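You operate a simulated robot arm through the tools that you are given. There is no shell and no other tool.

The job below is to be done with a simulated two-armed robot. You get a single attempt, and the scene is never put back.

TASK
Take the yellow box that says "ball" from the middle of the long bench and leave it on the bare side of the long bench. Put the white box labelled "wristbands" from the middle of the long bench on the top tread of the step and the white box labelled "laces" on top of the blue pack. Put the pink box from the middle of the long bench on the stack of mailers. Put the black box labelled "belt" from the bare side of the long bench on the high shelf of the low shelving, open side and the black box labelled "HAT" on the middle of the long bench. Put the green socks on the bare side of the long bench away on the small table by the sticker roll. Any order will do. Set down upright: yellow box, black box.

Only the result counts: the job must be done as asked and must still hold three seconds after the hand-in. Knocking over, shifting, dropping, spilling or breaking anything else fails it.

THE ROBOT
Two 7-joint arms with two-finger parallel grippers on one trunk, on a base that drives. Base frame: it is fixed to the floor where the robot stands at the start and does not move with it; the origin is under the middle of the robot, x ahead of it, y to its left, z up. Lengths are in m, angles in degrees, forces in N, time in s.
The left shoulder is at the start at [0.11, 0.169, 1.486], the right one opposite. With the tool pointing down near the work surface each hand reaches from about 0.36 to 0.7 m from the robot's upright axis, wherever it stands, measured 20 degrees to its own side. Places, roughly: bare side of the long bench [-3.1, 3.5, 0.8]; black box [-3, 3.25, 0.75]; blue pack [-1.75, 2.5, 0.75]; green socks [-3.25, 3.25, 0.75]; high shelf of the low shelving, open side [-6.8, 6.4, 1.3]; middle of the long bench [-2, 2.7, 0.8]; pink box [-2.25, 2.75, 0.75]; small table by the sticker roll (18x29 cm) [1.02, 3.26, 0.76]; stack of mailers (34x24 cm) [-0.36, 2.36, 0.78]; top tread of the step [-2.5, 1.1, 0.4]; white box [-2.25, 2.75, 0.75]; yellow box [-1.75, 2.5, 0.75]. Payload 1.57 kg a hand.
Tool frame (each hand has its own): the origin (TCP) lies between the finger pads and is the grasp point; the fingertips stand 0.03 m ahead of it; z points along the fingers, y is the line along which they close. The gripper opens to 0.08 m. The fingers are 0.017 m wide and 0.012 m thick; the gripper's body (0.04 by 0.082 m) begins 0.08 m behind the TCP.
Orientation is told as [roll, pitch, yaw] about the base's x, y, z axes, in that order, counted from this pose: with the fingers straight down and closing along the base's y, the tool's x points along the base's -x, its y along +y and its z along -z.

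THE INTERFACE
- The arms move only by the tool servo_tool. It takes "left_steps", "right_steps" or both (then of equal length, played together; a hand with none holds still); each is a list of rows, each a list of 7 numbers: the shift along the tool's x, y, z in units of 40 mm (1.0 is 40 mm), then the turn, a rotation vector about the tool's x, y, z in units of 4 degrees (1.0 is 4 degrees), then the gripper command, from -1 (shut) to 1 (fully open), values between in proportion. In form: [[tx, ty, tz, rx, ry, rz, grip], ...]. A call has 1 to 20 rows; each row shifts and turns the commanded pose from where the row before left it, along the tool's axes as they then stand. A call with a number of a shift or a turn outside -1 to 1 is refused whole. Each row takes 0.2 s and may step no farther than 0.05 m and 8.6 degrees from the row before; otherwise, or with a gripper value out of range, the whole call is refused. Where a pose cannot be reached the arm comes as near as it can. A force on the tool above 40 N (or 10 N above the force at the start of the call, whichever is more), or a blocked arm, ends the call early, and 0.2 s more pass. Each finger travels about 0.072 m/s and halts on what it meets, pressing with about 31 N; the grip force reading is that of the motor and also rises with nothing between the fingers. The clock runs only during rows and for 0.2 s after the last one: add rows that do not move to give the fingers time. The reply holds the time, the measured pose of the TCP, the force on the tool along the base axes, the opening and the grip force, in the units named above and with some noise, with the torque about the TCP (base axes, N m) and any sound that the robot's microphone picked up, and new pictures: "show" is both (left out), scene, wrist or none (wrist: the cameras of the hands that moved).
- Cameras (640 x 400 px; columns grow to the right, rows downward): "scene" is now at [0.1644, 0.0094, 1.6829]; the picture's right is [0.10, -0.99, 0.00], its down [-0.66, -0.07, -0.75] and it looks along [0.75, 0.08, -0.66] (base axes); focal length 253 px, centre (320, 200). "left" rides on the left gripper at [0.072, 0.007, -0.122] in its tool frame; the picture's right is [-0.09, 1.00, 0.00], its down [-0.84, -0.08, -0.54] and it looks along [-0.54, -0.05, 0.84] (tool axes); focal length 238 px, centre (320, 200). "right" rides on the right gripper at [0.072, -0.007, -0.122] in its tool frame; the picture's right is [0.09, 1.00, 0.00], its down [-0.84, 0.08, -0.54] and it looks along [-0.54, 0.05, 0.84] (tool axes); focal length 238 px, centre (320, 200). There is no depth. A picture from a camera that has moved, and an enlarged one, comes with that camera's place and axes in the base frame and with its lens.
- move_column(by): slides the trunk up (or, below 0, down) by that many m; the arms and the scene camera ride with it, the base frame stays. It gives what a move gives, with no picture.
- drive_base(legs): drives the robot by 1 to 6 legs, each [ahead, left, turn to the left] in m, m and degrees, along the robot's own axes; the way and the turn of a leg run together, so that a leg with both is an arc; at most 1.5 m and 180 degrees a leg. The arms and the cameras ride along, it lands a little off, and it stops where it bumps. It gives what a move gives, and a new picture of the scene camera.
- head_to(pan, tilt): turns the head with the scene camera to pan (to the left, within 86 degrees either way) and tilt (down, from -29 to 69), counted from straight ahead of the robot. It gives what a move gives, and a new picture of the scene camera.
- inspect(camera, box): a new picture of the part [left, top, right, bottom] of that camera's present view, enlarged. The clock stands still meanwhile.
- sign_off(): hands the job in; it is judged then, once.

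Places have to be worked out from the pictures, the camera data and where the tool is seen. Open the grippers and draw the arms clear of the work before you hand the job in, unless the task says otherwise.

The tools are called after "Request:" by a JSON object that holds its "method" and its "body". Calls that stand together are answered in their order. servo_tool: Moves the arms, as the interface text tells. Its arguments: {"type":"object","properties":{"left_steps":{"type":"array","items":{"type":"array","items":{"type":"number"}}},"right_steps":{"type":"array","items":{"type":"array","items":{"type":"number"}}},"show":{"type":"string","enum":["both","scene","wrist","none"]}},"required":[]} The other tools are called the same way: move_column (by) slides the trunk up or down; drive_base (legs) drives the base; head_to (pan, tilt) turns the head that bears the scene camera; inspect (camera, box) takes an enlarged picture of a part of a camera's view; sign_off () hands the job in.

At the start:

```text
time_s: 0.0
left_eef_pos: [0.6311, 0.2843, 0.9931]
left_ee_rot: [0.0, 0.0, 0.1]
left_contact_force: [0.4, 1.2, -0.5]
left_wrist_torque: [0.01, 0.0, 0.01]
left_gripper_width: 0.0797
left_finger_force: 0.1
right_eef_pos: [0.654, -0.2814, 1.0195]
right_ee_rot: [-0.1, 0.0, 0.1]
right_contact_force: [-0.1, 0.1, 0.0]
right_wrist_torque: [0.02, 0.02, -0.02]
right_gripper_width: 0.08
right_finger_force: 0.1
trunk travel left (down, up): [-0.8, 0.09]
robot x, y, heading: [0.003, -0.0002, 0.1]
head pan, tilt: [6.0, 41.3]
```

scene: 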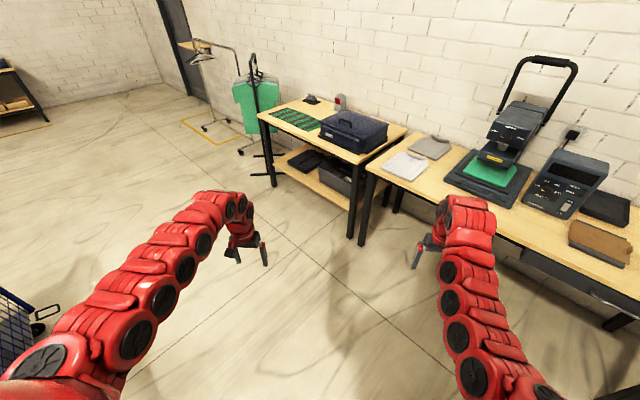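
right: 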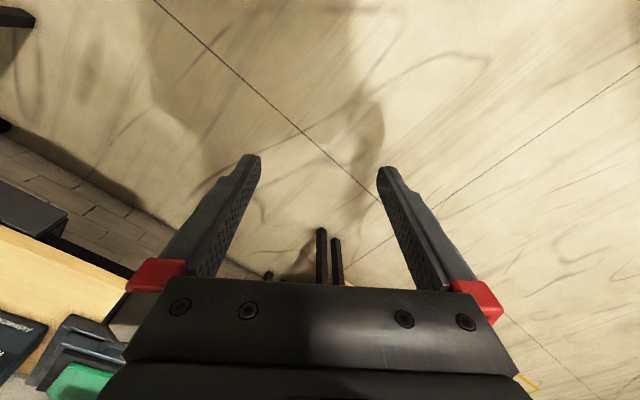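
left: 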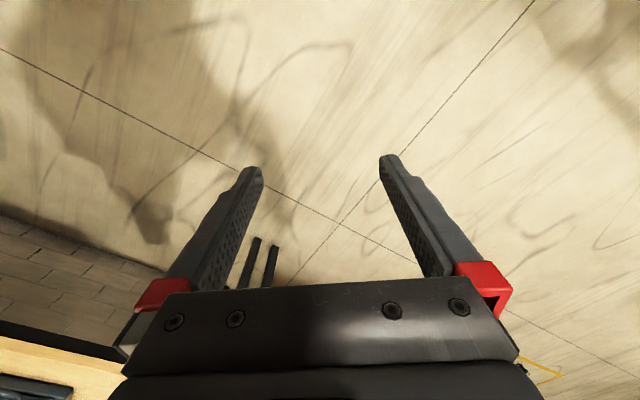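

The start picture shows tables ahead that are not in the job; the job lies to the left and behind. I turn the head left to look around.

Request:
{"method": "head_to", "body": {"pan": 80, "tilt": 25}}

```text
time_s: 1.5
left_eef_pos: [0.6316, 0.2853, 0.9923]
left_ee_rot: [0.0, 0.0, 0.1]
left_contact_force: [-0.7, 0.3, -0.2]
left_wrist_torque: [0.02, 0.01, 0.0]
left_gripper_width: 0.0799
left_finger_force: 0.1
right_eef_pos: [0.6527, -0.2817, 1.0197]
right_ee_rot: [0.0, 0.0, 0.0]
right_contact_force: [0.7, -0.6, 0.3]
right_wrist_torque: [0.01, 0.0, 0.02]
right_gripper_width: 0.0802
right_finger_force: 0.1
trunk travel left (down, up): [-0.8, 0.09]
robot x, y, heading: [-0.0021, -0.0003, -0.1]
head pan, tilt: [80.0, 25.0]
camera scene: at [0.0968, 0.0913, 1.7081], right [0.98, -0.17, 0.0], down [-0.07, -0.42, -0.91], along [0.16, 0.89, -0.42], focal length 253 px, centre (320, 200)
```

scene: 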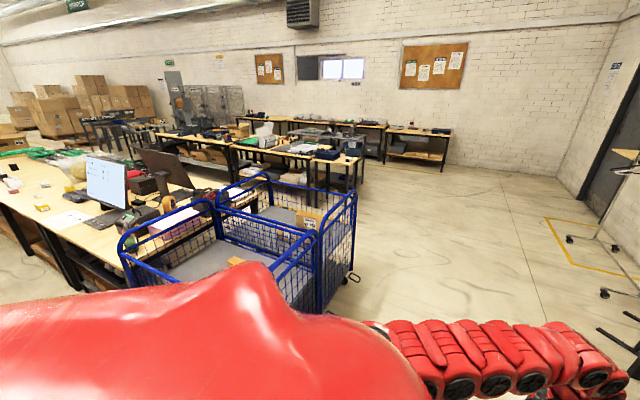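

I see benches, cages and a wall to the left; I enlarge parts of this view to map the aisles.

Request:
{"method": "inspect", "body": {"camera": "scene", "box": [0, 100, 230, 250]}}

Request:
{"method": "inspect", "body": {"camera": "scene", "box": [200, 90, 470, 260]}}

```text
2.67 times, centred on (115, 175) of scene
camera zoom: at [0.0968, 0.0913, 1.7081], right [0.98, -0.17, 0.0], down [-0.07, -0.42, -0.91], along [0.16, 0.89, -0.42], focal length 675 px, centre (867, 267)
```

zoom: 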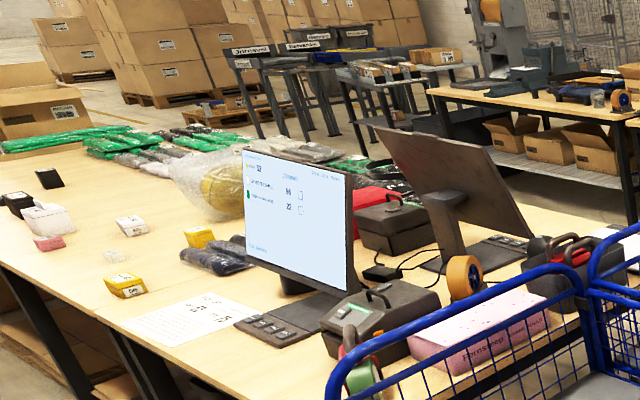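

```text
2.35 times, centred on (335, 175) of scene
camera zoom: at [0.0968, 0.0913, 1.7081], right [0.98, -0.17, 0.0], down [-0.07, -0.42, -0.91], along [0.16, 0.89, -0.42], focal length 595 px, centre (285, 259)
```

zoom: 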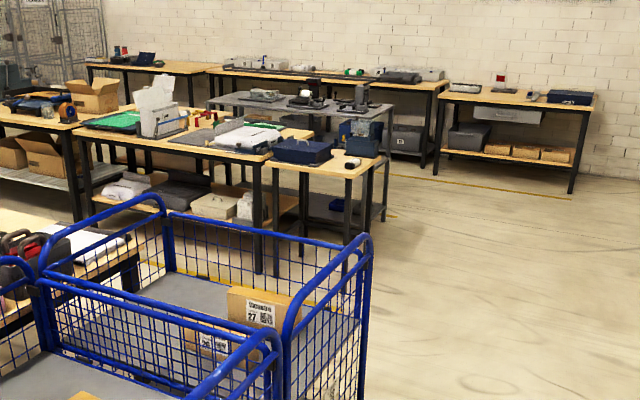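

The long bench runs obliquely with several yellow, white, pink and black boxes. Before turning I check the other side and behind.

Request:
{"method": "head_to", "body": {"pan": -80, "tilt": 25}}

Request:
{"method": "head_to", "body": {"pan": 86, "tilt": 55}}

```text
time_s: 3.9
left_eef_pos: [0.631, 0.284, 0.9917]
left_ee_rot: [0.0, 0.0, 0.1]
left_contact_force: [0.4, 0.3, 0.5]
left_wrist_torque: [0.0, -0.01, -0.02]
left_gripper_width: 0.0802
left_finger_force: 0.2
right_eef_pos: [0.6529, -0.2821, 1.0186]
right_ee_rot: [0.0, 0.0, 0.0]
right_contact_force: [0.4, -0.6, 0.5]
right_wrist_torque: [-0.01, 0.03, 0.01]
right_gripper_width: 0.0799
right_finger_force: 0.1
trunk travel left (down, up): [-0.8, 0.09]
robot x, y, heading: [0.0001, 0.0012, 0.1]
head pan, tilt: [-80.0, 25.0]
camera scene: at [0.0968, -0.0901, 1.7081], right [-0.98, -0.17, 0.0], down [-0.07, 0.42, -0.91], along [0.16, -0.89, -0.42], focal length 253 px, centre (320, 200)
```

scene: 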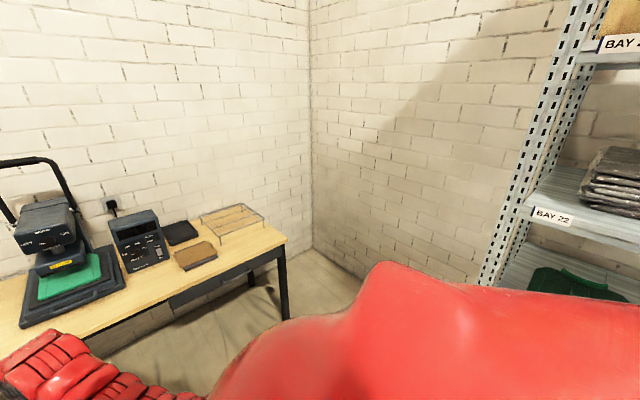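

```text
time_s: 6.5
left_eef_pos: [0.6303, 0.2844, 0.9918]
left_ee_rot: [0.0, 0.0, 0.1]
left_contact_force: [0.4, -0.2, -0.3]
left_wrist_torque: [0.03, 0.03, 0.01]
left_gripper_width: 0.0799
left_finger_force: 0.1
right_eef_pos: [0.653, -0.2823, 1.0199]
right_ee_rot: [0.0, 0.0, 0.0]
right_contact_force: [-0.1, -0.3, -0.1]
right_wrist_torque: [0.0, 0.05, 0.01]
right_gripper_width: 0.0798
right_finger_force: 0.1
trunk travel left (down, up): [-0.8, 0.09]
robot x, y, heading: [0.0027, -0.0009, 0.0]
head pan, tilt: [85.9, 55.0]
camera scene: at [0.0859, 0.0725, 1.6641], right [1.0, -0.07, 0.0], down [-0.06, -0.82, -0.57], along [0.04, 0.57, -0.82], focal length 253 px, centre (320, 200)
```

scene: 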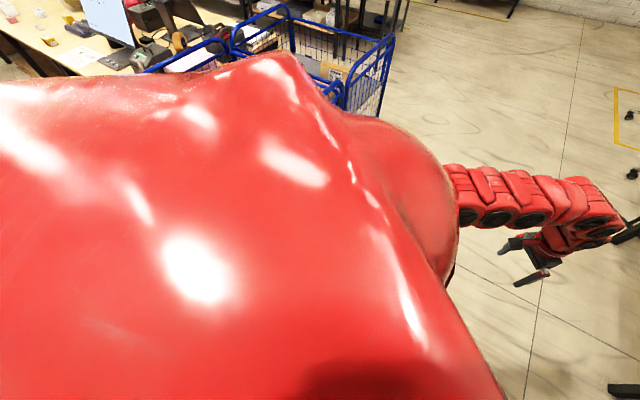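

Nothing stands within about 0.8 m, so I turn in place to the left toward the long bench and look along the robot's front.

Request:
{"method": "drive_base", "body": {"legs": [[0, 0, 130]]}}

Request:
{"method": "head_to", "body": {"pan": 0, "tilt": 25}}

```text
time_s: 12.3
left_eef_pos: [-0.6286, 0.2905, 0.9921]
left_ee_rot: [0.0, 0.0, 131.1]
left_contact_force: [0.3, 0.1, 0.5]
left_wrist_torque: [-0.02, -0.01, 0.02]
left_gripper_width: 0.08
left_finger_force: 0.0
right_eef_pos: [-0.216, 0.6778, 1.019]
right_ee_rot: [0.0, 0.0, 131.1]
right_contact_force: [-0.1, -0.2, 0.8]
right_wrist_torque: [0.0, -0.03, 0.03]
right_gripper_width: 0.0799
right_finger_force: 0.0
trunk travel left (down, up): [-0.8, 0.09]
robot x, y, heading: [-0.002, -0.001, 131.1]
head pan, tilt: [85.9, 55.0]
camera scene: at [-0.1099, 0.018, 1.6641], right [-0.6, 0.8, 0.0], down [0.65, 0.49, -0.57], along [-0.46, -0.34, -0.82], focal length 253 px, centre (320, 200)
```

scene: 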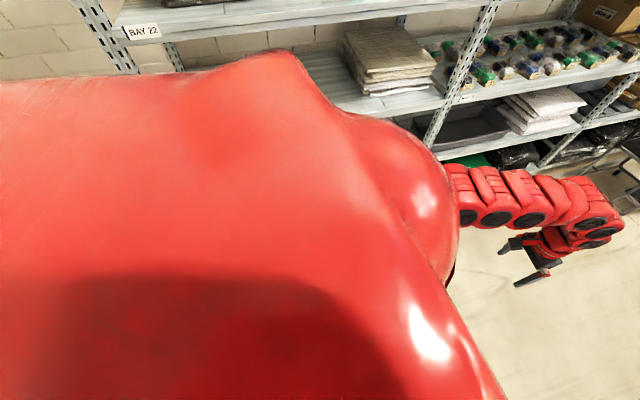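

```text
time_s: 13.9
left_eef_pos: [-0.6283, 0.2909, 0.9932]
left_ee_rot: [0.0, 0.0, 131.0]
left_contact_force: [-0.4, 0.9, 0.1]
left_wrist_torque: [-0.02, 0.01, -0.01]
left_gripper_width: 0.0799
left_finger_force: 0.1
right_eef_pos: [-0.2156, 0.6786, 1.0193]
right_ee_rot: [0.0, 0.0, 131.0]
right_contact_force: [-0.7, 0.1, 0.0]
right_wrist_torque: [0.02, -0.02, -0.03]
right_gripper_width: 0.0801
right_finger_force: 0.1
trunk travel left (down, up): [-0.8, 0.09]
robot x, y, heading: [-0.0024, 0.0004, 130.8]
head pan, tilt: [0.0, 25.0]
camera scene: at [-0.1128, 0.1308, 1.708], right [0.75, 0.66, 0.0], down [0.28, -0.32, -0.91], along [-0.59, 0.68, -0.42], focal length 253 px, centre (320, 200)
```

scene: 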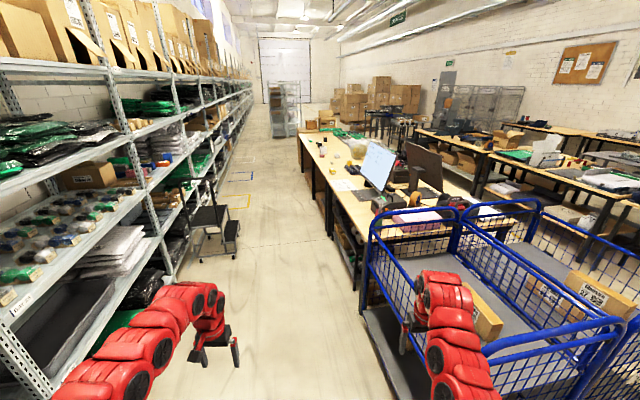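

I now see the aisle: the bench's near edge runs along heading ~143.5°, the shelving and step are to its left. I drive down the aisle in a straight line keeping nearer to the bench.

Request:
{"method": "drive_base", "body": {"legs": [[0, 0, 12.7], [1.3, -0.12, 0]]}}

```text
time_s: 21.2
left_eef_pos: [-1.6467, 1.028, 0.9935]
left_ee_rot: [0.1, 0.1, 143.1]
left_contact_force: [0.1, 0.3, 0.8]
left_wrist_torque: [-0.02, 0.0, -0.02]
left_gripper_width: 0.08
left_finger_force: 0.2
right_eef_pos: [-1.3247, 1.4941, 1.0196]
right_ee_rot: [0.0, 0.0, 143.1]
right_contact_force: [0.4, 0.6, -0.4]
right_wrist_torque: [-0.01, -0.02, 0.03]
right_gripper_width: 0.0802
right_finger_force: 0.0
trunk travel left (down, up): [-0.8, 0.09]
robot x, y, heading: [-0.9716, 0.8753, 142.9]
head pan, tilt: [0.0, 25.0]
camera scene: at [-1.1094, 0.9796, 1.7081], right [0.6, 0.8, 0.0], down [0.34, -0.25, -0.91], along [-0.72, 0.54, -0.42], focal length 253 px, centre (320, 200)
```

scene: 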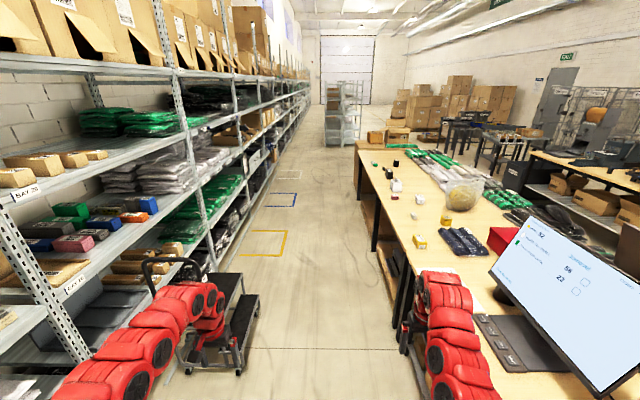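

The aisle is clear ahead; I enlarge the bench area to identify the boxes.

Request:
{"method": "inspect", "body": {"camera": "scene", "box": [350, 140, 510, 260]}}

Request:
{"method": "inspect", "body": {"camera": "scene", "box": [130, 230, 300, 400]}}

```text
3.33 times, centred on (430, 200) of scene
camera zoom: at [-1.1094, 0.9796, 1.7081], right [0.6, 0.8, 0.0], down [0.34, -0.25, -0.91], along [-0.72, 0.54, -0.42], focal length 843 px, centre (-47, 200)
```

zoom: 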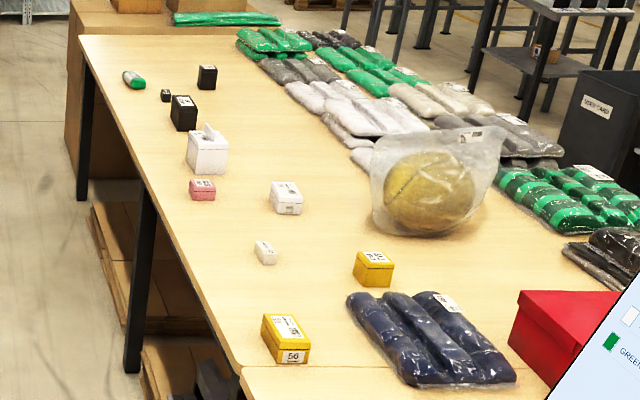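

```text
2.35 times, centred on (215, 315) of scene
camera zoom: at [-1.1094, 0.9796, 1.7081], right [0.6, 0.8, 0.0], down [0.34, -0.25, -0.91], along [-0.72, 0.54, -0.42], focal length 595 px, centre (567, -71)
```

zoom: 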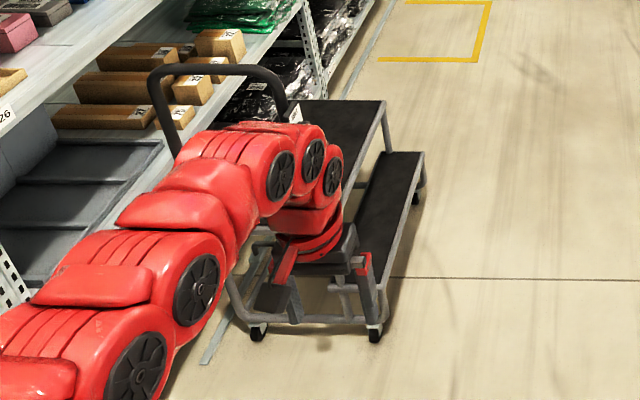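

The step's aisle edge lies about 0.2 m left of the left hand's track, so I can pass. I drive ahead 1.35 m, drifting slightly right, to come level with the boxes.

Request:
{"method": "drive_base", "body": {"legs": [[1.35, -0.1, 0]]}}

Request:
{"method": "head_to", "body": {"pan": -60, "tilt": 40}}

```text
time_s: 28.0
left_eef_pos: [-2.6529, 1.9262, 0.9922]
left_ee_rot: [0.0, 0.0, 142.5]
left_contact_force: [0.7, 0.0, 0.1]
left_wrist_torque: [-0.04, 0.02, 0.03]
left_gripper_width: 0.08
left_finger_force: 0.0
right_eef_pos: [-2.3243, 2.3883, 1.0198]
right_ee_rot: [0.0, 0.0, 142.4]
right_contact_force: [0.3, 0.1, 0.2]
right_wrist_torque: [0.0, 0.0, 0.0]
right_gripper_width: 0.0799
right_finger_force: 0.1
trunk travel left (down, up): [-0.8, 0.09]
robot x, y, heading: [-1.979, 1.7647, 142.6]
head pan, tilt: [0.0, 25.0]
camera scene: at [-2.1152, 1.872, 1.7081], right [0.61, 0.79, 0.0], down [0.34, -0.26, -0.91], along [-0.72, 0.55, -0.42], focal length 253 px, centre (320, 200)
```

scene: 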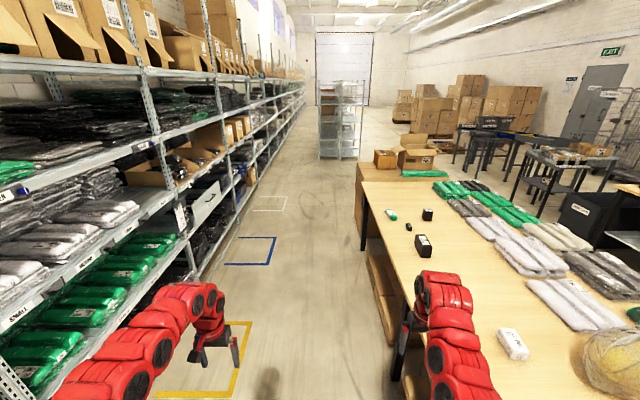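

```text
time_s: 29.3
left_eef_pos: [-2.6534, 1.9261, 0.9926]
left_ee_rot: [0.0, 0.0, 142.5]
left_contact_force: [1.0, 0.1, 0.0]
left_wrist_torque: [-0.01, -0.01, 0.0]
left_gripper_width: 0.0801
left_finger_force: 0.0
right_eef_pos: [-2.3242, 2.3891, 1.0195]
right_ee_rot: [0.0, 0.0, 142.3]
right_contact_force: [-0.6, 0.1, -0.3]
right_wrist_torque: [0.01, 0.0, -0.03]
right_gripper_width: 0.0801
right_finger_force: 0.1
trunk travel left (down, up): [-0.8, 0.09]
robot x, y, heading: [-1.9812, 1.7644, 142.3]
head pan, tilt: [-60.0, 40.0]
camera scene: at [-2.0312, 1.9002, 1.6848], right [0.99, -0.13, 0.0], down [-0.08, -0.64, -0.77], along [0.1, 0.76, -0.64], focal length 253 px, centre (320, 200)
```

scene: 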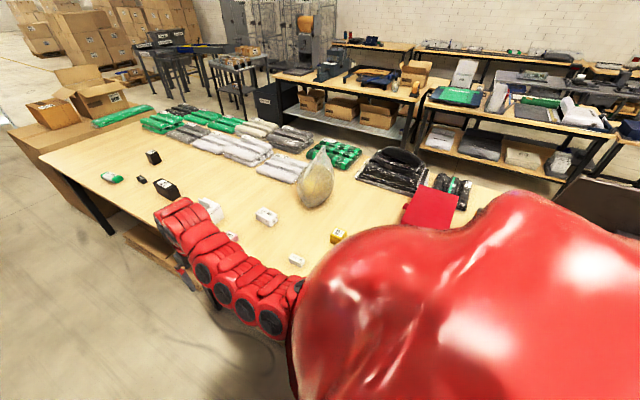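

The boxes lie just to my right now. I go 0.45 m further so that the monitor stays clear of the right arm, then turn right to face the bench squarely.

Request:
{"method": "drive_base", "body": {"legs": [[0.45, 0, 0], [0, 0, -89]]}}

Request:
{"method": "head_to", "body": {"pan": 0, "tilt": 40}}

```text
time_s: 35.8
left_eef_pos: [-2.2012, 2.723, 0.9931]
left_ee_rot: [0.0, 0.0, 53.9]
left_contact_force: [-0.6, -0.3, -0.2]
left_wrist_torque: [0.0, 0.03, 0.0]
left_gripper_width: 0.0799
left_finger_force: 0.1
right_eef_pos: [-1.7299, 2.4066, 1.0191]
right_ee_rot: [0.1, 0.0, 53.8]
right_contact_force: [0.3, 0.0, -0.2]
right_wrist_torque: [0.01, 0.0, 0.03]
right_gripper_width: 0.08
right_finger_force: 0.1
trunk travel left (down, up): [-0.8, 0.09]
robot x, y, heading: [-2.3456, 2.0443, 54.0]
head pan, tilt: [-60.0, 40.0]
camera scene: at [-2.2108, 2.102, 1.6847], right [-0.11, -0.99, 0.0], down [-0.64, 0.07, -0.77], along [0.76, -0.08, -0.64], focal length 253 px, centre (320, 200)
```

scene: 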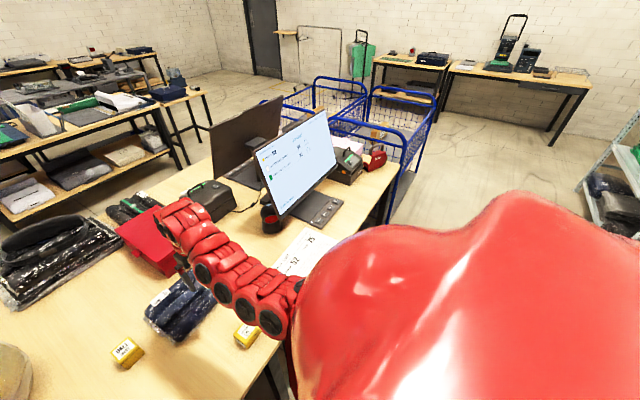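

```text
time_s: 37.1
left_eef_pos: [-2.1982, 2.7232, 0.9933]
left_ee_rot: [0.0, 0.0, 53.9]
left_contact_force: [-0.5, -1.2, -0.9]
left_wrist_torque: [-0.02, 0.02, 0.0]
left_gripper_width: 0.08
left_finger_force: 0.1
right_eef_pos: [-1.7289, 2.4067, 1.0196]
right_ee_rot: [0.0, 0.0, 53.8]
right_contact_force: [-0.3, 0.1, 1.0]
right_wrist_torque: [0.0, 0.0, 0.01]
right_gripper_width: 0.0798
right_finger_force: 0.1
trunk travel left (down, up): [-0.8, 0.09]
robot x, y, heading: [-2.3438, 2.0476, 53.9]
head pan, tilt: [0.0, 40.0]
camera scene: at [-2.245, 2.1797, 1.6847], right [0.81, -0.59, 0.0], down [-0.38, -0.52, -0.77], along [0.45, 0.62, -0.64], focal length 253 px, centre (320, 200)
```

scene: 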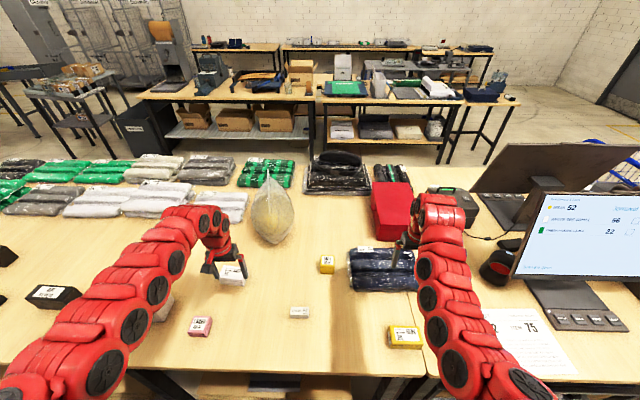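

Squarely facing the bench now. I enlarge the region with the boxes to read labels.

Request:
{"method": "inspect", "body": {"camera": "scene", "box": [180, 230, 440, 370]}}

Request:
{"method": "inspect", "body": {"camera": "scene", "box": [0, 230, 200, 350]}}

Request:
{"method": "inspect", "body": {"camera": "left", "box": [0, 0, 640, 400]}}

Request:
{"method": "inspect", "body": {"camera": "right", "box": [0, 0, 640, 400]}}

```text
2.46 times, centred on (310, 300) of scene
camera zoom: at [-2.245, 2.1797, 1.6847], right [0.81, -0.59, 0.0], down [-0.38, -0.52, -0.77], along [0.45, 0.62, -0.64], focal length 623 px, centre (345, -46)
```

zoom: 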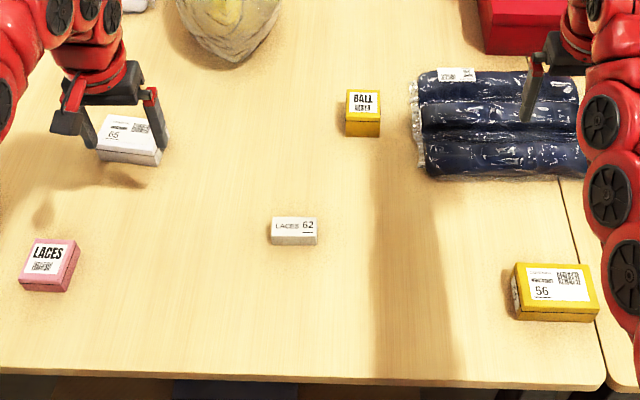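

```text
3.20 times, centred on (100, 290) of scene
camera zoom: at [-2.245, 2.1797, 1.6847], right [0.81, -0.59, 0.0], down [-0.38, -0.52, -0.77], along [0.45, 0.62, -0.64], focal length 810 px, centre (1024, -88)
```

zoom: 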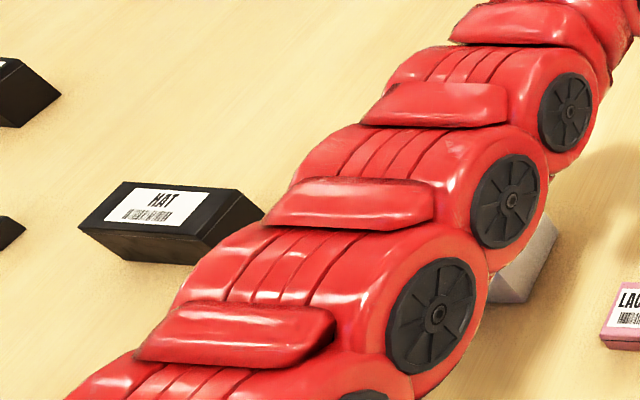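

```text
1.00 times, centred on (320, 200) of left (not enlarged: the box is as wide or as high as the picture)
camera zoom: at [-2.2464, 2.6684, 1.114], right [-0.75, 0.66, 0.0], down [0.56, 0.63, 0.54], along [0.36, 0.41, -0.84], focal length 238 px, centre (320, 200)
```

zoom: 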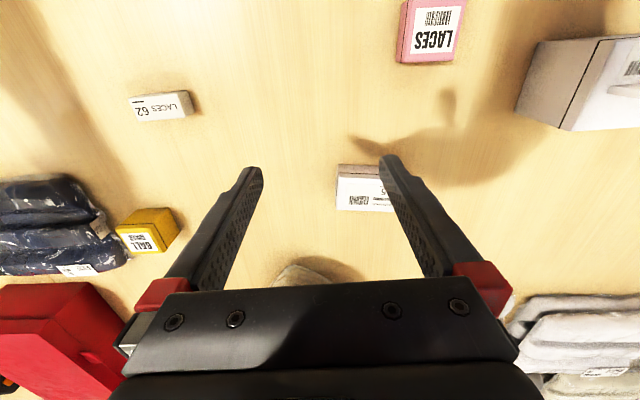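

```text
1.00 times, centred on (320, 200) of right (not enlarged: the box is as wide or as high as the picture)
camera zoom: at [-1.7673, 2.3448, 1.1409], right [-0.86, 0.51, 0.0], down [0.43, 0.72, 0.54], along [0.28, 0.46, -0.84], focal length 238 px, centre (320, 200)
```

zoom: 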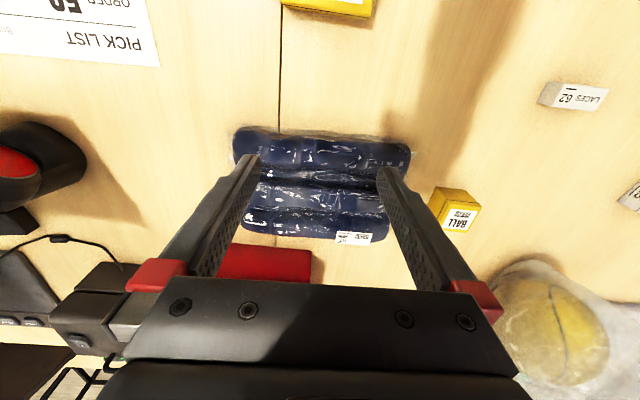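

I read BALL, LACES 62, pink LACES and HAT; I enlarge the others to tell the white "65" and yellow "56" and the black boxes apart.

Request:
{"method": "inspect", "body": {"camera": "scene", "box": [200, 250, 260, 290]}}

Request:
{"method": "inspect", "body": {"camera": "scene", "box": [380, 315, 440, 355]}}

Request:
{"method": "inspect", "body": {"camera": "left", "box": [480, 20, 640, 140]}}

Request:
{"method": "head_to", "body": {"pan": 45, "tilt": 35}}

```text
10.00 times, centred on (230, 270) of scene
camera zoom: at [-2.245, 2.1797, 1.6847], right [0.81, -0.59, 0.0], down [-0.38, -0.52, -0.77], along [0.45, 0.62, -0.64], focal length 2530 px, centre (1220, -500)
```

zoom: 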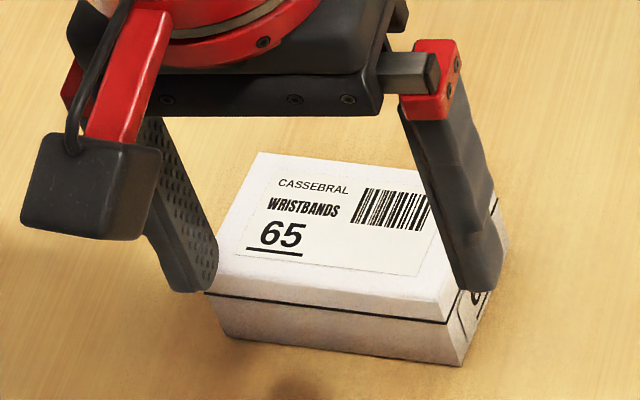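

```text
10.00 times, centred on (410, 335) of scene
camera zoom: at [-2.245, 2.1797, 1.6847], right [0.81, -0.59, 0.0], down [-0.38, -0.52, -0.77], along [0.45, 0.62, -0.64], focal length 2530 px, centre (-580, -1150)
```

zoom: 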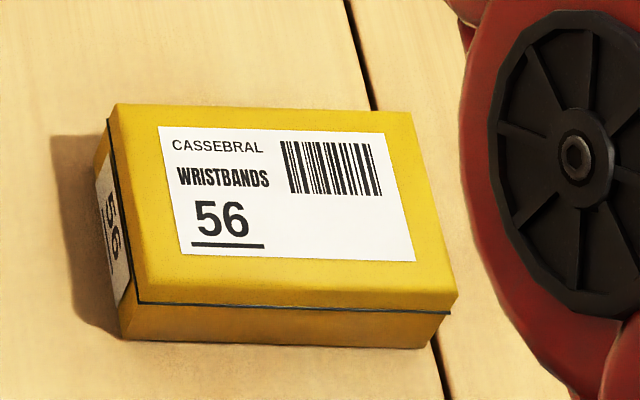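

```text
3.33 times, centred on (560, 80) of left
camera zoom: at [-2.2464, 2.6684, 1.114], right [-0.75, 0.66, 0.0], down [0.56, 0.63, 0.54], along [0.36, 0.41, -0.84], focal length 794 px, centre (-480, 600)
```

zoom: 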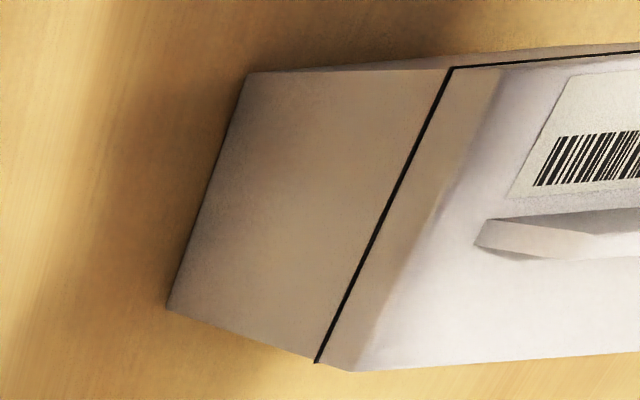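

```text
time_s: 38.2
left_eef_pos: [-2.2001, 2.7235, 0.9925]
left_ee_rot: [0.0, 0.1, 53.9]
left_contact_force: [0.0, 0.0, 0.1]
left_wrist_torque: [-0.03, 0.02, 0.0]
left_gripper_width: 0.0801
left_finger_force: 0.0
right_eef_pos: [-1.7292, 2.4065, 1.0197]
right_ee_rot: [0.1, 0.0, 53.8]
right_contact_force: [0.2, 0.1, -0.6]
right_wrist_torque: [-0.01, 0.03, -0.01]
right_gripper_width: 0.08
right_finger_force: 0.1
trunk travel left (down, up): [-0.8, 0.09]
robot x, y, heading: [-2.3437, 2.0438, 54.0]
head pan, tilt: [45.0, 35.0]
camera scene: at [-2.3087, 2.1982, 1.6923], right [0.99, 0.15, 0.0], down [0.09, -0.57, -0.82], along [-0.12, 0.81, -0.57], focal length 253 px, centre (320, 200)
```

scene: 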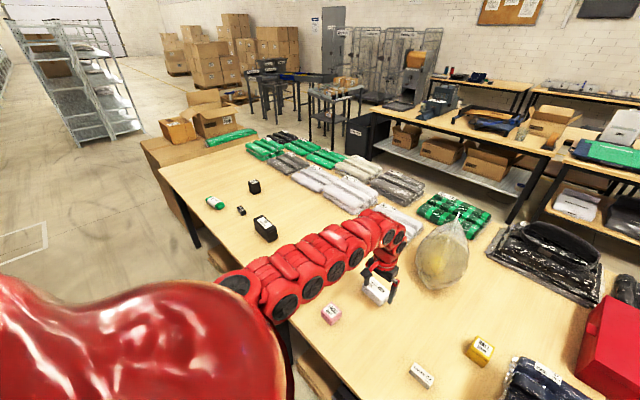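

I enlarge the bare end to read the black boxes and see the green socks.

Request:
{"method": "inspect", "body": {"camera": "scene", "box": [195, 170, 295, 250]}}

Request:
{"method": "inspect", "body": {"camera": "scene", "box": [10, 10, 170, 160]}}

```text
5.00 times, centred on (245, 210) of scene
camera zoom: at [-2.3087, 2.1982, 1.6923], right [0.99, 0.15, 0.0], down [0.09, -0.57, -0.82], along [-0.12, 0.81, -0.57], focal length 1265 px, centre (695, 150)
```

zoom: 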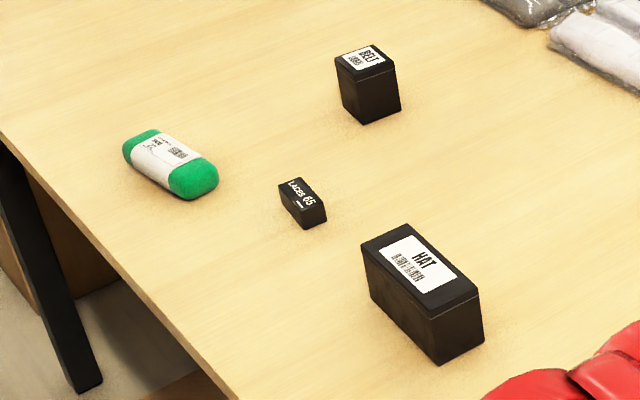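

```text
2.67 times, centred on (90, 85) of scene
camera zoom: at [-2.3087, 2.1982, 1.6923], right [0.99, 0.15, 0.0], down [0.09, -0.57, -0.82], along [-0.12, 0.81, -0.57], focal length 675 px, centre (933, 507)
```

zoom: 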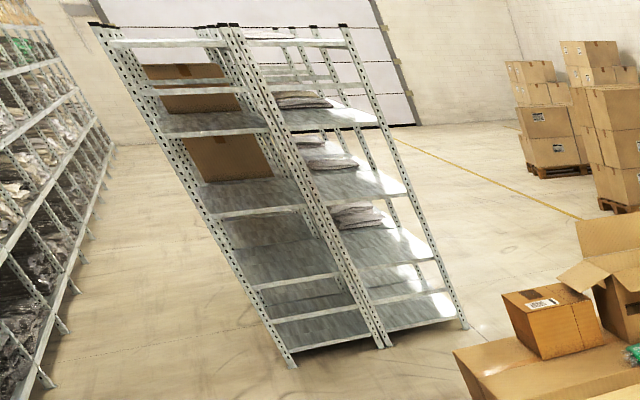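

BELT, HAT, a small black LACES box and the green socks are clear. I look straight down to see how much room there is between my base and the bench.

Request:
{"method": "head_to", "body": {"pan": 0, "tilt": 69}}

```text
time_s: 39.3
left_eef_pos: [-2.199, 2.7224, 0.992]
left_ee_rot: [0.1, 0.1, 54.0]
left_contact_force: [0.1, -0.5, 0.3]
left_wrist_torque: [-0.03, 0.04, 0.0]
left_gripper_width: 0.08
left_finger_force: 0.2
right_eef_pos: [-1.73, 2.4066, 1.0195]
right_ee_rot: [0.0, 0.0, 53.9]
right_contact_force: [0.0, -0.3, -0.1]
right_wrist_torque: [-0.02, 0.01, -0.02]
right_gripper_width: 0.0798
right_finger_force: 0.0
trunk travel left (down, up): [-0.8, 0.09]
robot x, y, heading: [-2.3435, 2.0474, 53.7]
head pan, tilt: [0.0, 68.8]
camera scene: at [-2.2623, 2.1564, 1.6486], right [0.81, -0.59, 0.0], down [-0.55, -0.75, -0.36], along [0.21, 0.29, -0.93], focal length 253 px, centre (320, 200)
```

scene: 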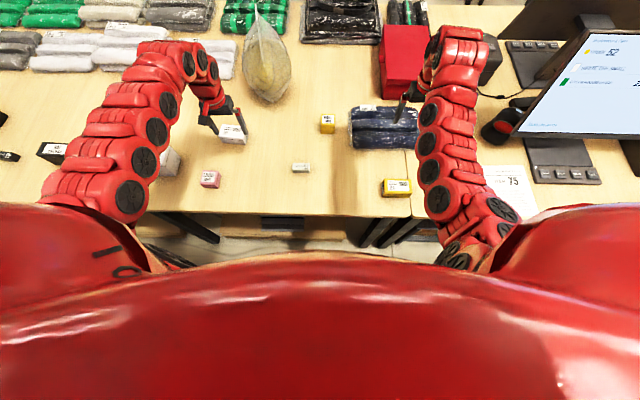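

The floor between my base and the bench is clear. I move 0.1 m nearer so that the blue pack comes within reach, then look again.

Request:
{"method": "drive_base", "body": {"legs": [[0.1, 0, 0]]}}

Request:
{"method": "head_to", "body": {"pan": 0, "tilt": 55}}

```text
time_s: 40.5
left_eef_pos: [-2.1409, 2.8042, 0.9929]
left_ee_rot: [0.0, 0.0, 53.9]
left_contact_force: [-0.2, 0.5, -0.9]
left_wrist_torque: [0.0, -0.02, 0.01]
left_gripper_width: 0.08
left_finger_force: 0.0
right_eef_pos: [-1.6703, 2.4866, 1.0197]
right_ee_rot: [0.0, 0.1, 53.9]
right_contact_force: [-0.4, 0.4, 0.4]
right_wrist_torque: [0.01, -0.01, -0.01]
right_gripper_width: 0.0799
right_finger_force: 0.1
trunk travel left (down, up): [-0.8, 0.09]
robot x, y, heading: [-2.278, 2.1259, 53.6]
head pan, tilt: [0.0, 68.8]
camera scene: at [-2.2031, 2.237, 1.6487], right [0.81, -0.59, 0.0], down [-0.55, -0.75, -0.36], along [0.21, 0.29, -0.93], focal length 253 px, centre (320, 200)
```

scene: 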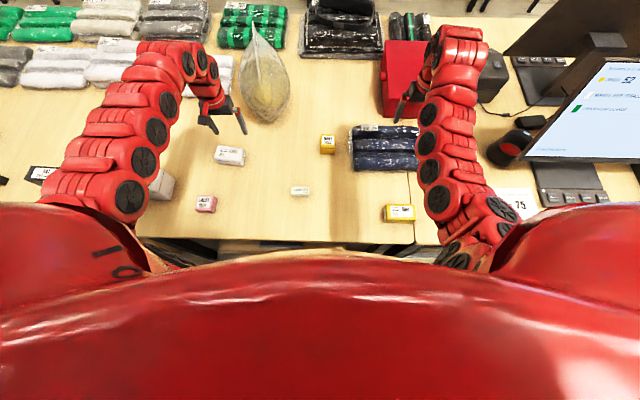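

```text
time_s: 41.2
left_eef_pos: [-2.139, 2.8047, 0.9928]
left_ee_rot: [0.0, 0.2, 53.9]
left_contact_force: [-0.2, 0.5, 0.1]
left_wrist_torque: [0.02, -0.02, 0.0]
left_gripper_width: 0.0801
left_finger_force: 0.0
right_eef_pos: [-1.6694, 2.4874, 1.018]
right_ee_rot: [0.1, 0.0, 53.8]
right_contact_force: [0.2, 0.1, -0.1]
right_wrist_torque: [-0.04, -0.02, 0.0]
right_gripper_width: 0.0802
right_finger_force: 0.0
trunk travel left (down, up): [-0.8, 0.09]
robot x, y, heading: [-2.283, 2.1257, 53.9]
head pan, tilt: [0.0, 55.0]
camera scene: at [-2.1928, 2.2512, 1.6639], right [0.81, -0.59, 0.0], down [-0.48, -0.66, -0.57], along [0.34, 0.46, -0.82], focal length 253 px, centre (320, 200)
```

scene: 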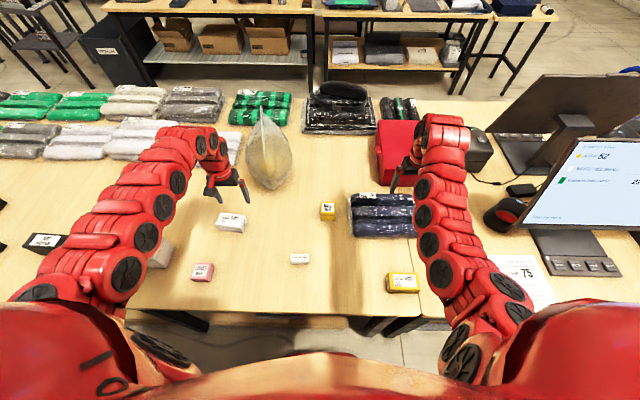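

I enlarge LACES 62, the blue pack and the BALL box for exact measuring.

Request:
{"method": "inspect", "body": {"camera": "scene", "box": [280, 180, 440, 280]}}

Request:
{"method": "inspect", "body": {"camera": "scene", "box": [130, 195, 290, 295]}}

Request:
{"method": "inspect", "body": {"camera": "right", "box": [0, 0, 640, 400]}}

Request:
{"method": "inspect", "body": {"camera": "left", "box": [0, 0, 640, 400]}}

```text
4.00 times, centred on (360, 230) of scene
camera zoom: at [-2.1928, 2.2512, 1.6639], right [0.81, -0.59, 0.0], down [-0.48, -0.66, -0.57], along [0.34, 0.46, -0.82], focal length 1012 px, centre (160, 80)
```

zoom: 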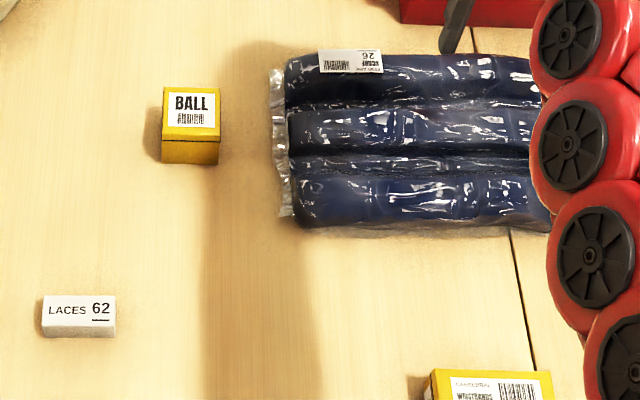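

```text
4.00 times, centred on (210, 245) of scene
camera zoom: at [-2.1928, 2.2512, 1.6639], right [0.81, -0.59, 0.0], down [-0.48, -0.66, -0.57], along [0.34, 0.46, -0.82], focal length 1012 px, centre (760, 20)
```

zoom: 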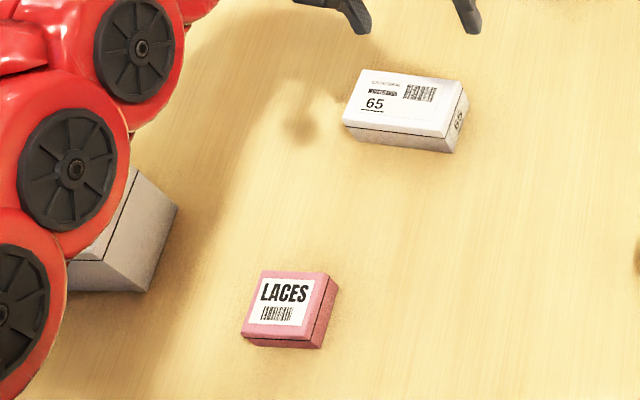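

```text
1.00 times, centred on (320, 200) of right (not enlarged: the box is as wide or as high as the picture)
camera zoom: at [-1.7075, 2.4261, 1.1406], right [-0.86, 0.51, 0.0], down [0.43, 0.72, 0.54], along [0.28, 0.46, -0.84], focal length 238 px, centre (320, 200)
```

zoom: 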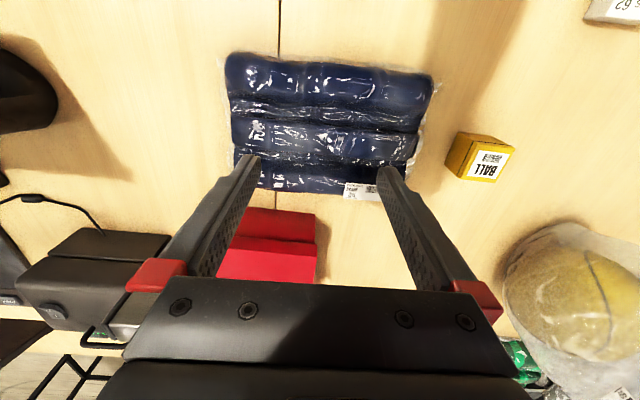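

```text
1.00 times, centred on (320, 200) of left (not enlarged: the box is as wide or as high as the picture)
camera zoom: at [-2.1864, 2.75, 1.1136], right [-0.75, 0.66, 0.0], down [0.56, 0.63, 0.54], along [0.36, 0.41, -0.84], focal length 238 px, centre (320, 200)
```

zoom: 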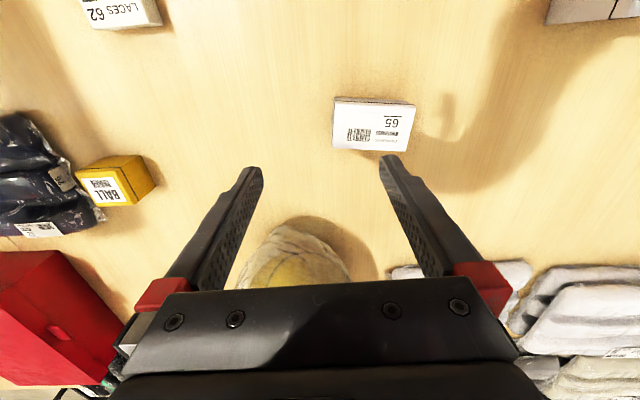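

LACES 62 is about 0.51 m ahead and 0.08 m left of my axis, roughly 67x26 mm and 35 mm tall with its top near z 0.79; the pack is ahead-right. I bring the right hand over it at height and begin turning the hand so the fingers close across the short side.

Request:
{"method": "servo_tool", "body": {"right_steps": [[0.4, 0.99, 0, 0, 0, 0, 1], [0.4, 0.99, 0, 0, 0, 0, 1], [0.4, 0.99, 0, 0, 0, 0, 1], [0.4, 0.99, 0, 0, 0, 0, 1], [0.4, 0.99, 0, 0, 0, 0, 1], [0.4, 0.99, 0, 0, 0, 0, 1], [0.4, 0.99, 0, 0, 0, 0, 1], [0.4, 0.99, 0, 0, 0, 0, 1], [0.4, 0.99, 0, 0, 0, 0, 1], [0, 0, 0, 0, 0, 1, 1], [0, 0, 0, 0, 0, 1, 1], [0, 0, 0, 0, 0, 1, 1], [0, 0, 0, 0, 0, 1, 1], [0, 0, 0, 0, 0, 1, 1], [0, 0, 0, 0, 0, 1, 1], [0, 0, 0, 0, 0, 1, 1], [0, 0, 0, 0, 0, 1, 1], [0, 0, 0, 0, 0, 1, 1], [0, 0, 0, 0, 0, 1, 1], [0, 0, 0, 0, 0, 1, 1]]}}

```text
time_s: 45.5
left_eef_pos: [-2.1395, 2.8046, 0.9928]
left_ee_rot: [0.0, 0.0, 53.9]
left_contact_force: [-0.3, -0.4, 0.1]
left_wrist_torque: [0.02, -0.02, 0.01]
left_gripper_width: 0.0801
left_finger_force: 0.1
right_eef_pos: [-2.0353, 2.5941, 0.9948]
right_ee_rot: [0.0, -0.1, 9.6]
right_contact_force: [0.4, 0.2, 0.2]
right_wrist_torque: [-0.01, 0.04, -0.01]
right_gripper_width: 0.0797
right_finger_force: 0.1
right hand out of reach, approached as far as the arm can: row 3, 4, 5, 7
trunk travel left (down, up): [-0.8, 0.09]
robot x, y, heading: [-2.2836, 2.1264, 53.9]
head pan, tilt: [0.0, 55.0]
camera scene: at [-2.1933, 2.2506, 1.6641], right [0.81, -0.59, 0.0], down [-0.48, -0.66, -0.57], along [0.34, 0.46, -0.82], focal length 253 px, centre (320, 200)
camera right: at [-2.1058, 2.5758, 1.116], right [-0.26, 0.97, 0.0], down [0.81, 0.22, 0.54], along [0.52, 0.14, -0.84], focal length 238 px, centre (320, 200)
```

scene: 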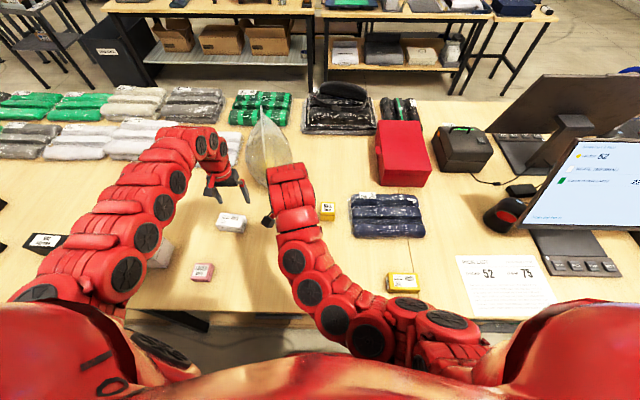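
right: 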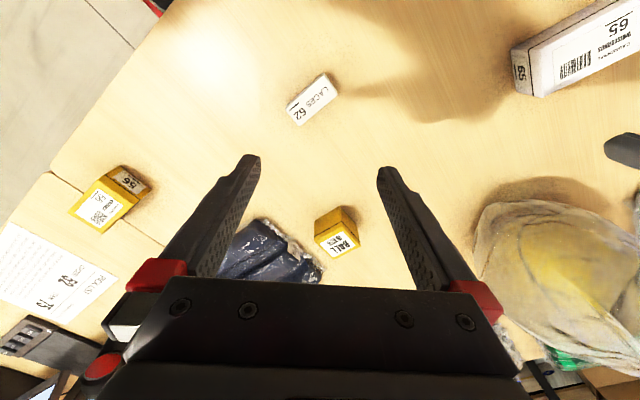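

The hand is over the box with LACES visible between the fingers; triangulation agrees at (-2.047, 2.581). I finish the turn, correct by 18 mm and come down to about z 0.90 for a check.

Request:
{"method": "servo_tool", "body": {"right_steps": [[0, 0, 0, 0, 0, 1, 1], [0, 0, 0, 0, 0, 1, 1], [0, 0, 0, 0, 0, 1, 1], [0, 0, 0, 0, 0, 1, 1], [0, 0, 0, 0, 0, 1, 1], [0, 0, 0, 0, 0, 1, 1], [0, 0, 0, 0, 0, 1, 1], [0, 0, 0, 0, 0, 1, 1], [0, 0, 0, 0, 0, 1, 1], [0, 0, 0, 0, 0, 1, 1], [0, 0, 0, 0, 0, 1, 1], [0, -0.45, 0, 0, 0, 0.4, 1], [0.05, 0, 0.8, 0, 0, 0, 1], [0, 0, 0.8, 0, 0, 0, 1], [0, 0, 0.8, 0, 0, 0, 1]]}}

```text
time_s: 48.6
left_eef_pos: [-2.1388, 2.8038, 0.9928]
left_ee_rot: [0.0, -0.1, 53.9]
left_contact_force: [0.1, 0.4, -0.5]
left_wrist_torque: [-0.02, -0.02, -0.02]
left_gripper_width: 0.0799
left_finger_force: 0.0
right_eef_pos: [-2.0481, 2.5827, 0.8968]
right_ee_rot: [0.0, 0.0, -35.8]
right_contact_force: [0.0, 0.5, -0.3]
right_wrist_torque: [0.01, 0.01, 0.01]
right_gripper_width: 0.0799
right_finger_force: 0.0
trunk travel left (down, up): [-0.8, 0.09]
robot x, y, heading: [-2.2834, 2.1287, 53.7]
head pan, tilt: [0.0, 55.0]
camera scene: at [-2.1932, 2.2506, 1.6641], right [0.81, -0.59, 0.0], down [-0.48, -0.66, -0.57], along [0.34, 0.46, -0.82], focal length 253 px, centre (320, 200)
camera right: at [-2.1107, 2.6187, 1.0175], right [0.51, 0.86, 0.0], down [0.72, -0.43, 0.54], along [0.47, -0.28, -0.84], focal length 238 px, centre (320, 200)
```

scene: 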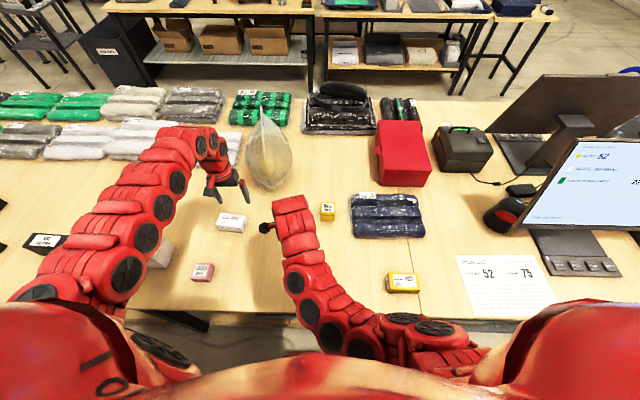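
right: 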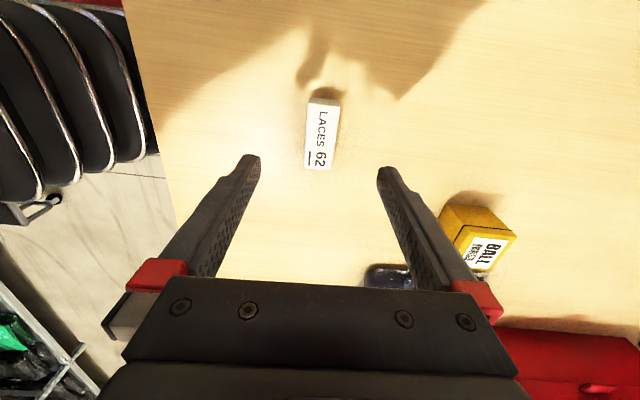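

The box sits exactly centred between the fingers. I come down to TCP z 0.797 and look.

Request:
{"method": "servo_tool", "body": {"right_steps": [[0, 0, 0.8, 0, 0, 0, 1], [0, 0, 0.8, 0, 0, 0, 1], [0, 0, 0.6, 0, 0, 0, 1], [0, 0, 0.3, 0, 0, 0, 1]], "show": "wrist"}}

```text
time_s: 49.6
left_eef_pos: [-2.1407, 2.8036, 0.9923]
left_ee_rot: [0.0, -0.1, 53.9]
left_contact_force: [-0.1, 0.3, -0.4]
left_wrist_torque: [-0.01, -0.02, 0.03]
left_gripper_width: 0.0798
left_finger_force: 0.0
right_eef_pos: [-2.0469, 2.5784, 0.7974]
right_ee_rot: [0.0, 0.0, -35.8]
right_contact_force: [0.3, 0.3, -0.1]
right_wrist_torque: [0.03, 0.0, 0.02]
right_gripper_width: 0.0799
right_finger_force: 0.1
trunk travel left (down, up): [-0.8, 0.09]
robot x, y, heading: [-2.2841, 2.1271, 53.5]
head pan, tilt: [0.0, 55.0]
camera right: at [-2.1101, 2.6163, 0.9191], right [0.51, 0.86, 0.0], down [0.72, -0.43, 0.54], along [0.47, -0.28, -0.84], focal length 238 px, centre (320, 200)
```

right: 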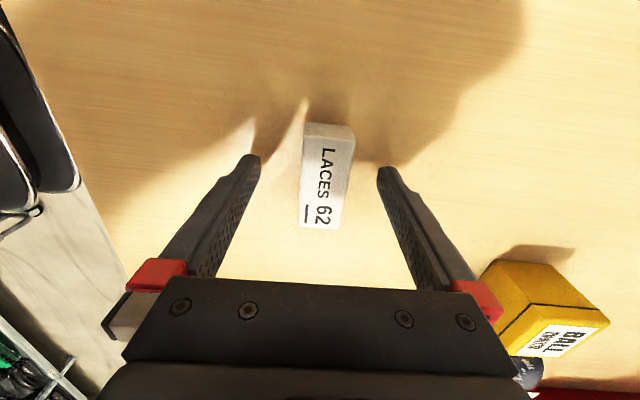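

The box is centred across the fingers and its top is about at TCP height. I lower another ~12 mm in small steps, watching for the bench, then close.

Request:
{"method": "servo_tool", "body": {"right_steps": [[0.1, 0, 0.1, 0, 0, 0, 1], [0, 0, 0.1, 0, 0, 0, 1], [0, 0, 0.1, 0, 0, 0, 1], [0, 0, 0, 0, 0, 0, 1]], "show": "wrist"}}

```text
time_s: 50.7
left_eef_pos: [-2.1403, 2.8025, 0.995]
left_ee_rot: [0.1, -0.1, 53.9]
left_contact_force: [-0.3, 0.0, 0.4]
left_wrist_torque: [0.05, -0.02, 0.03]
left_gripper_width: 0.08
left_finger_force: 0.0
right_eef_pos: [-2.0492, 2.5835, 0.791]
right_ee_rot: [0.4, 0.1, -35.9]
right_contact_force: [-0.4, -8.4, 26.2]
right_wrist_torque: [-1.27, 0.59, 0.13]
right_gripper_width: 0.08
right_finger_force: 0.0
trunk travel left (down, up): [-0.8, 0.09]
robot x, y, heading: [-2.2833, 2.1238, 53.9]
head pan, tilt: [0.0, 55.0]
stopped in row 4 (right hand): the force on the tool passed its limit at 44 N (the readings are from after the stop); the commanded pose is now the measured one
camera right: at [-2.1131, 2.6193, 0.912], right [0.51, 0.86, 0.01], down [0.72, -0.43, 0.54], along [0.47, -0.27, -0.84], focal length 238 px, centre (320, 200)
```

right: 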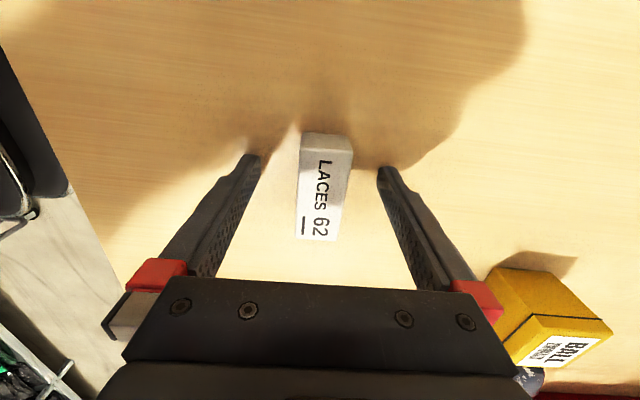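

The fingertips met the bench at TCP z 0.791, so the bench top is about z 0.761. I raise 3 mm and close.

Request:
{"method": "servo_tool", "body": {"right_steps": [[0, 0, -0.1, 0, 0, 0, 1], [0, 0, 0, 0, 0, 0, -1], [0, 0, 0, 0, 0, 0, -1], [0, 0, 0, 0, 0, 0, -1], [0, 0, 0, 0, 0, 0, -1], [0, 0, -0.5, 0, 0, 0, -1], [0, 0, -0.5, 0, 0, 0, -1]], "show": "wrist"}}

```text
time_s: 52.3
left_eef_pos: [-2.1409, 2.8039, 0.9924]
left_ee_rot: [0.1, -0.1, 53.9]
left_contact_force: [-0.5, -0.4, -0.6]
left_wrist_torque: [0.01, 0.02, -0.01]
left_gripper_width: 0.08
left_finger_force: 0.0
right_eef_pos: [-2.0499, 2.5817, 0.8302]
right_ee_rot: [0.3, 0.0, -35.9]
right_contact_force: [0.2, -0.4, -0.4]
right_wrist_torque: [0.01, 0.02, -0.01]
right_gripper_width: 0.0285
right_finger_force: 31.2
trunk travel left (down, up): [-0.8, 0.09]
robot x, y, heading: [-2.2845, 2.1256, 53.6]
head pan, tilt: [0.0, 55.0]
camera right: at [-2.1131, 2.6188, 0.9533], right [0.51, 0.86, 0.01], down [0.72, -0.43, 0.54], along [0.47, -0.27, -0.84], focal length 238 px, centre (320, 200)
```

right: 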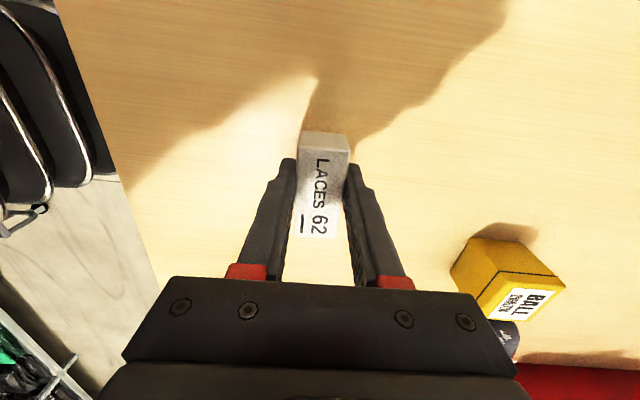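

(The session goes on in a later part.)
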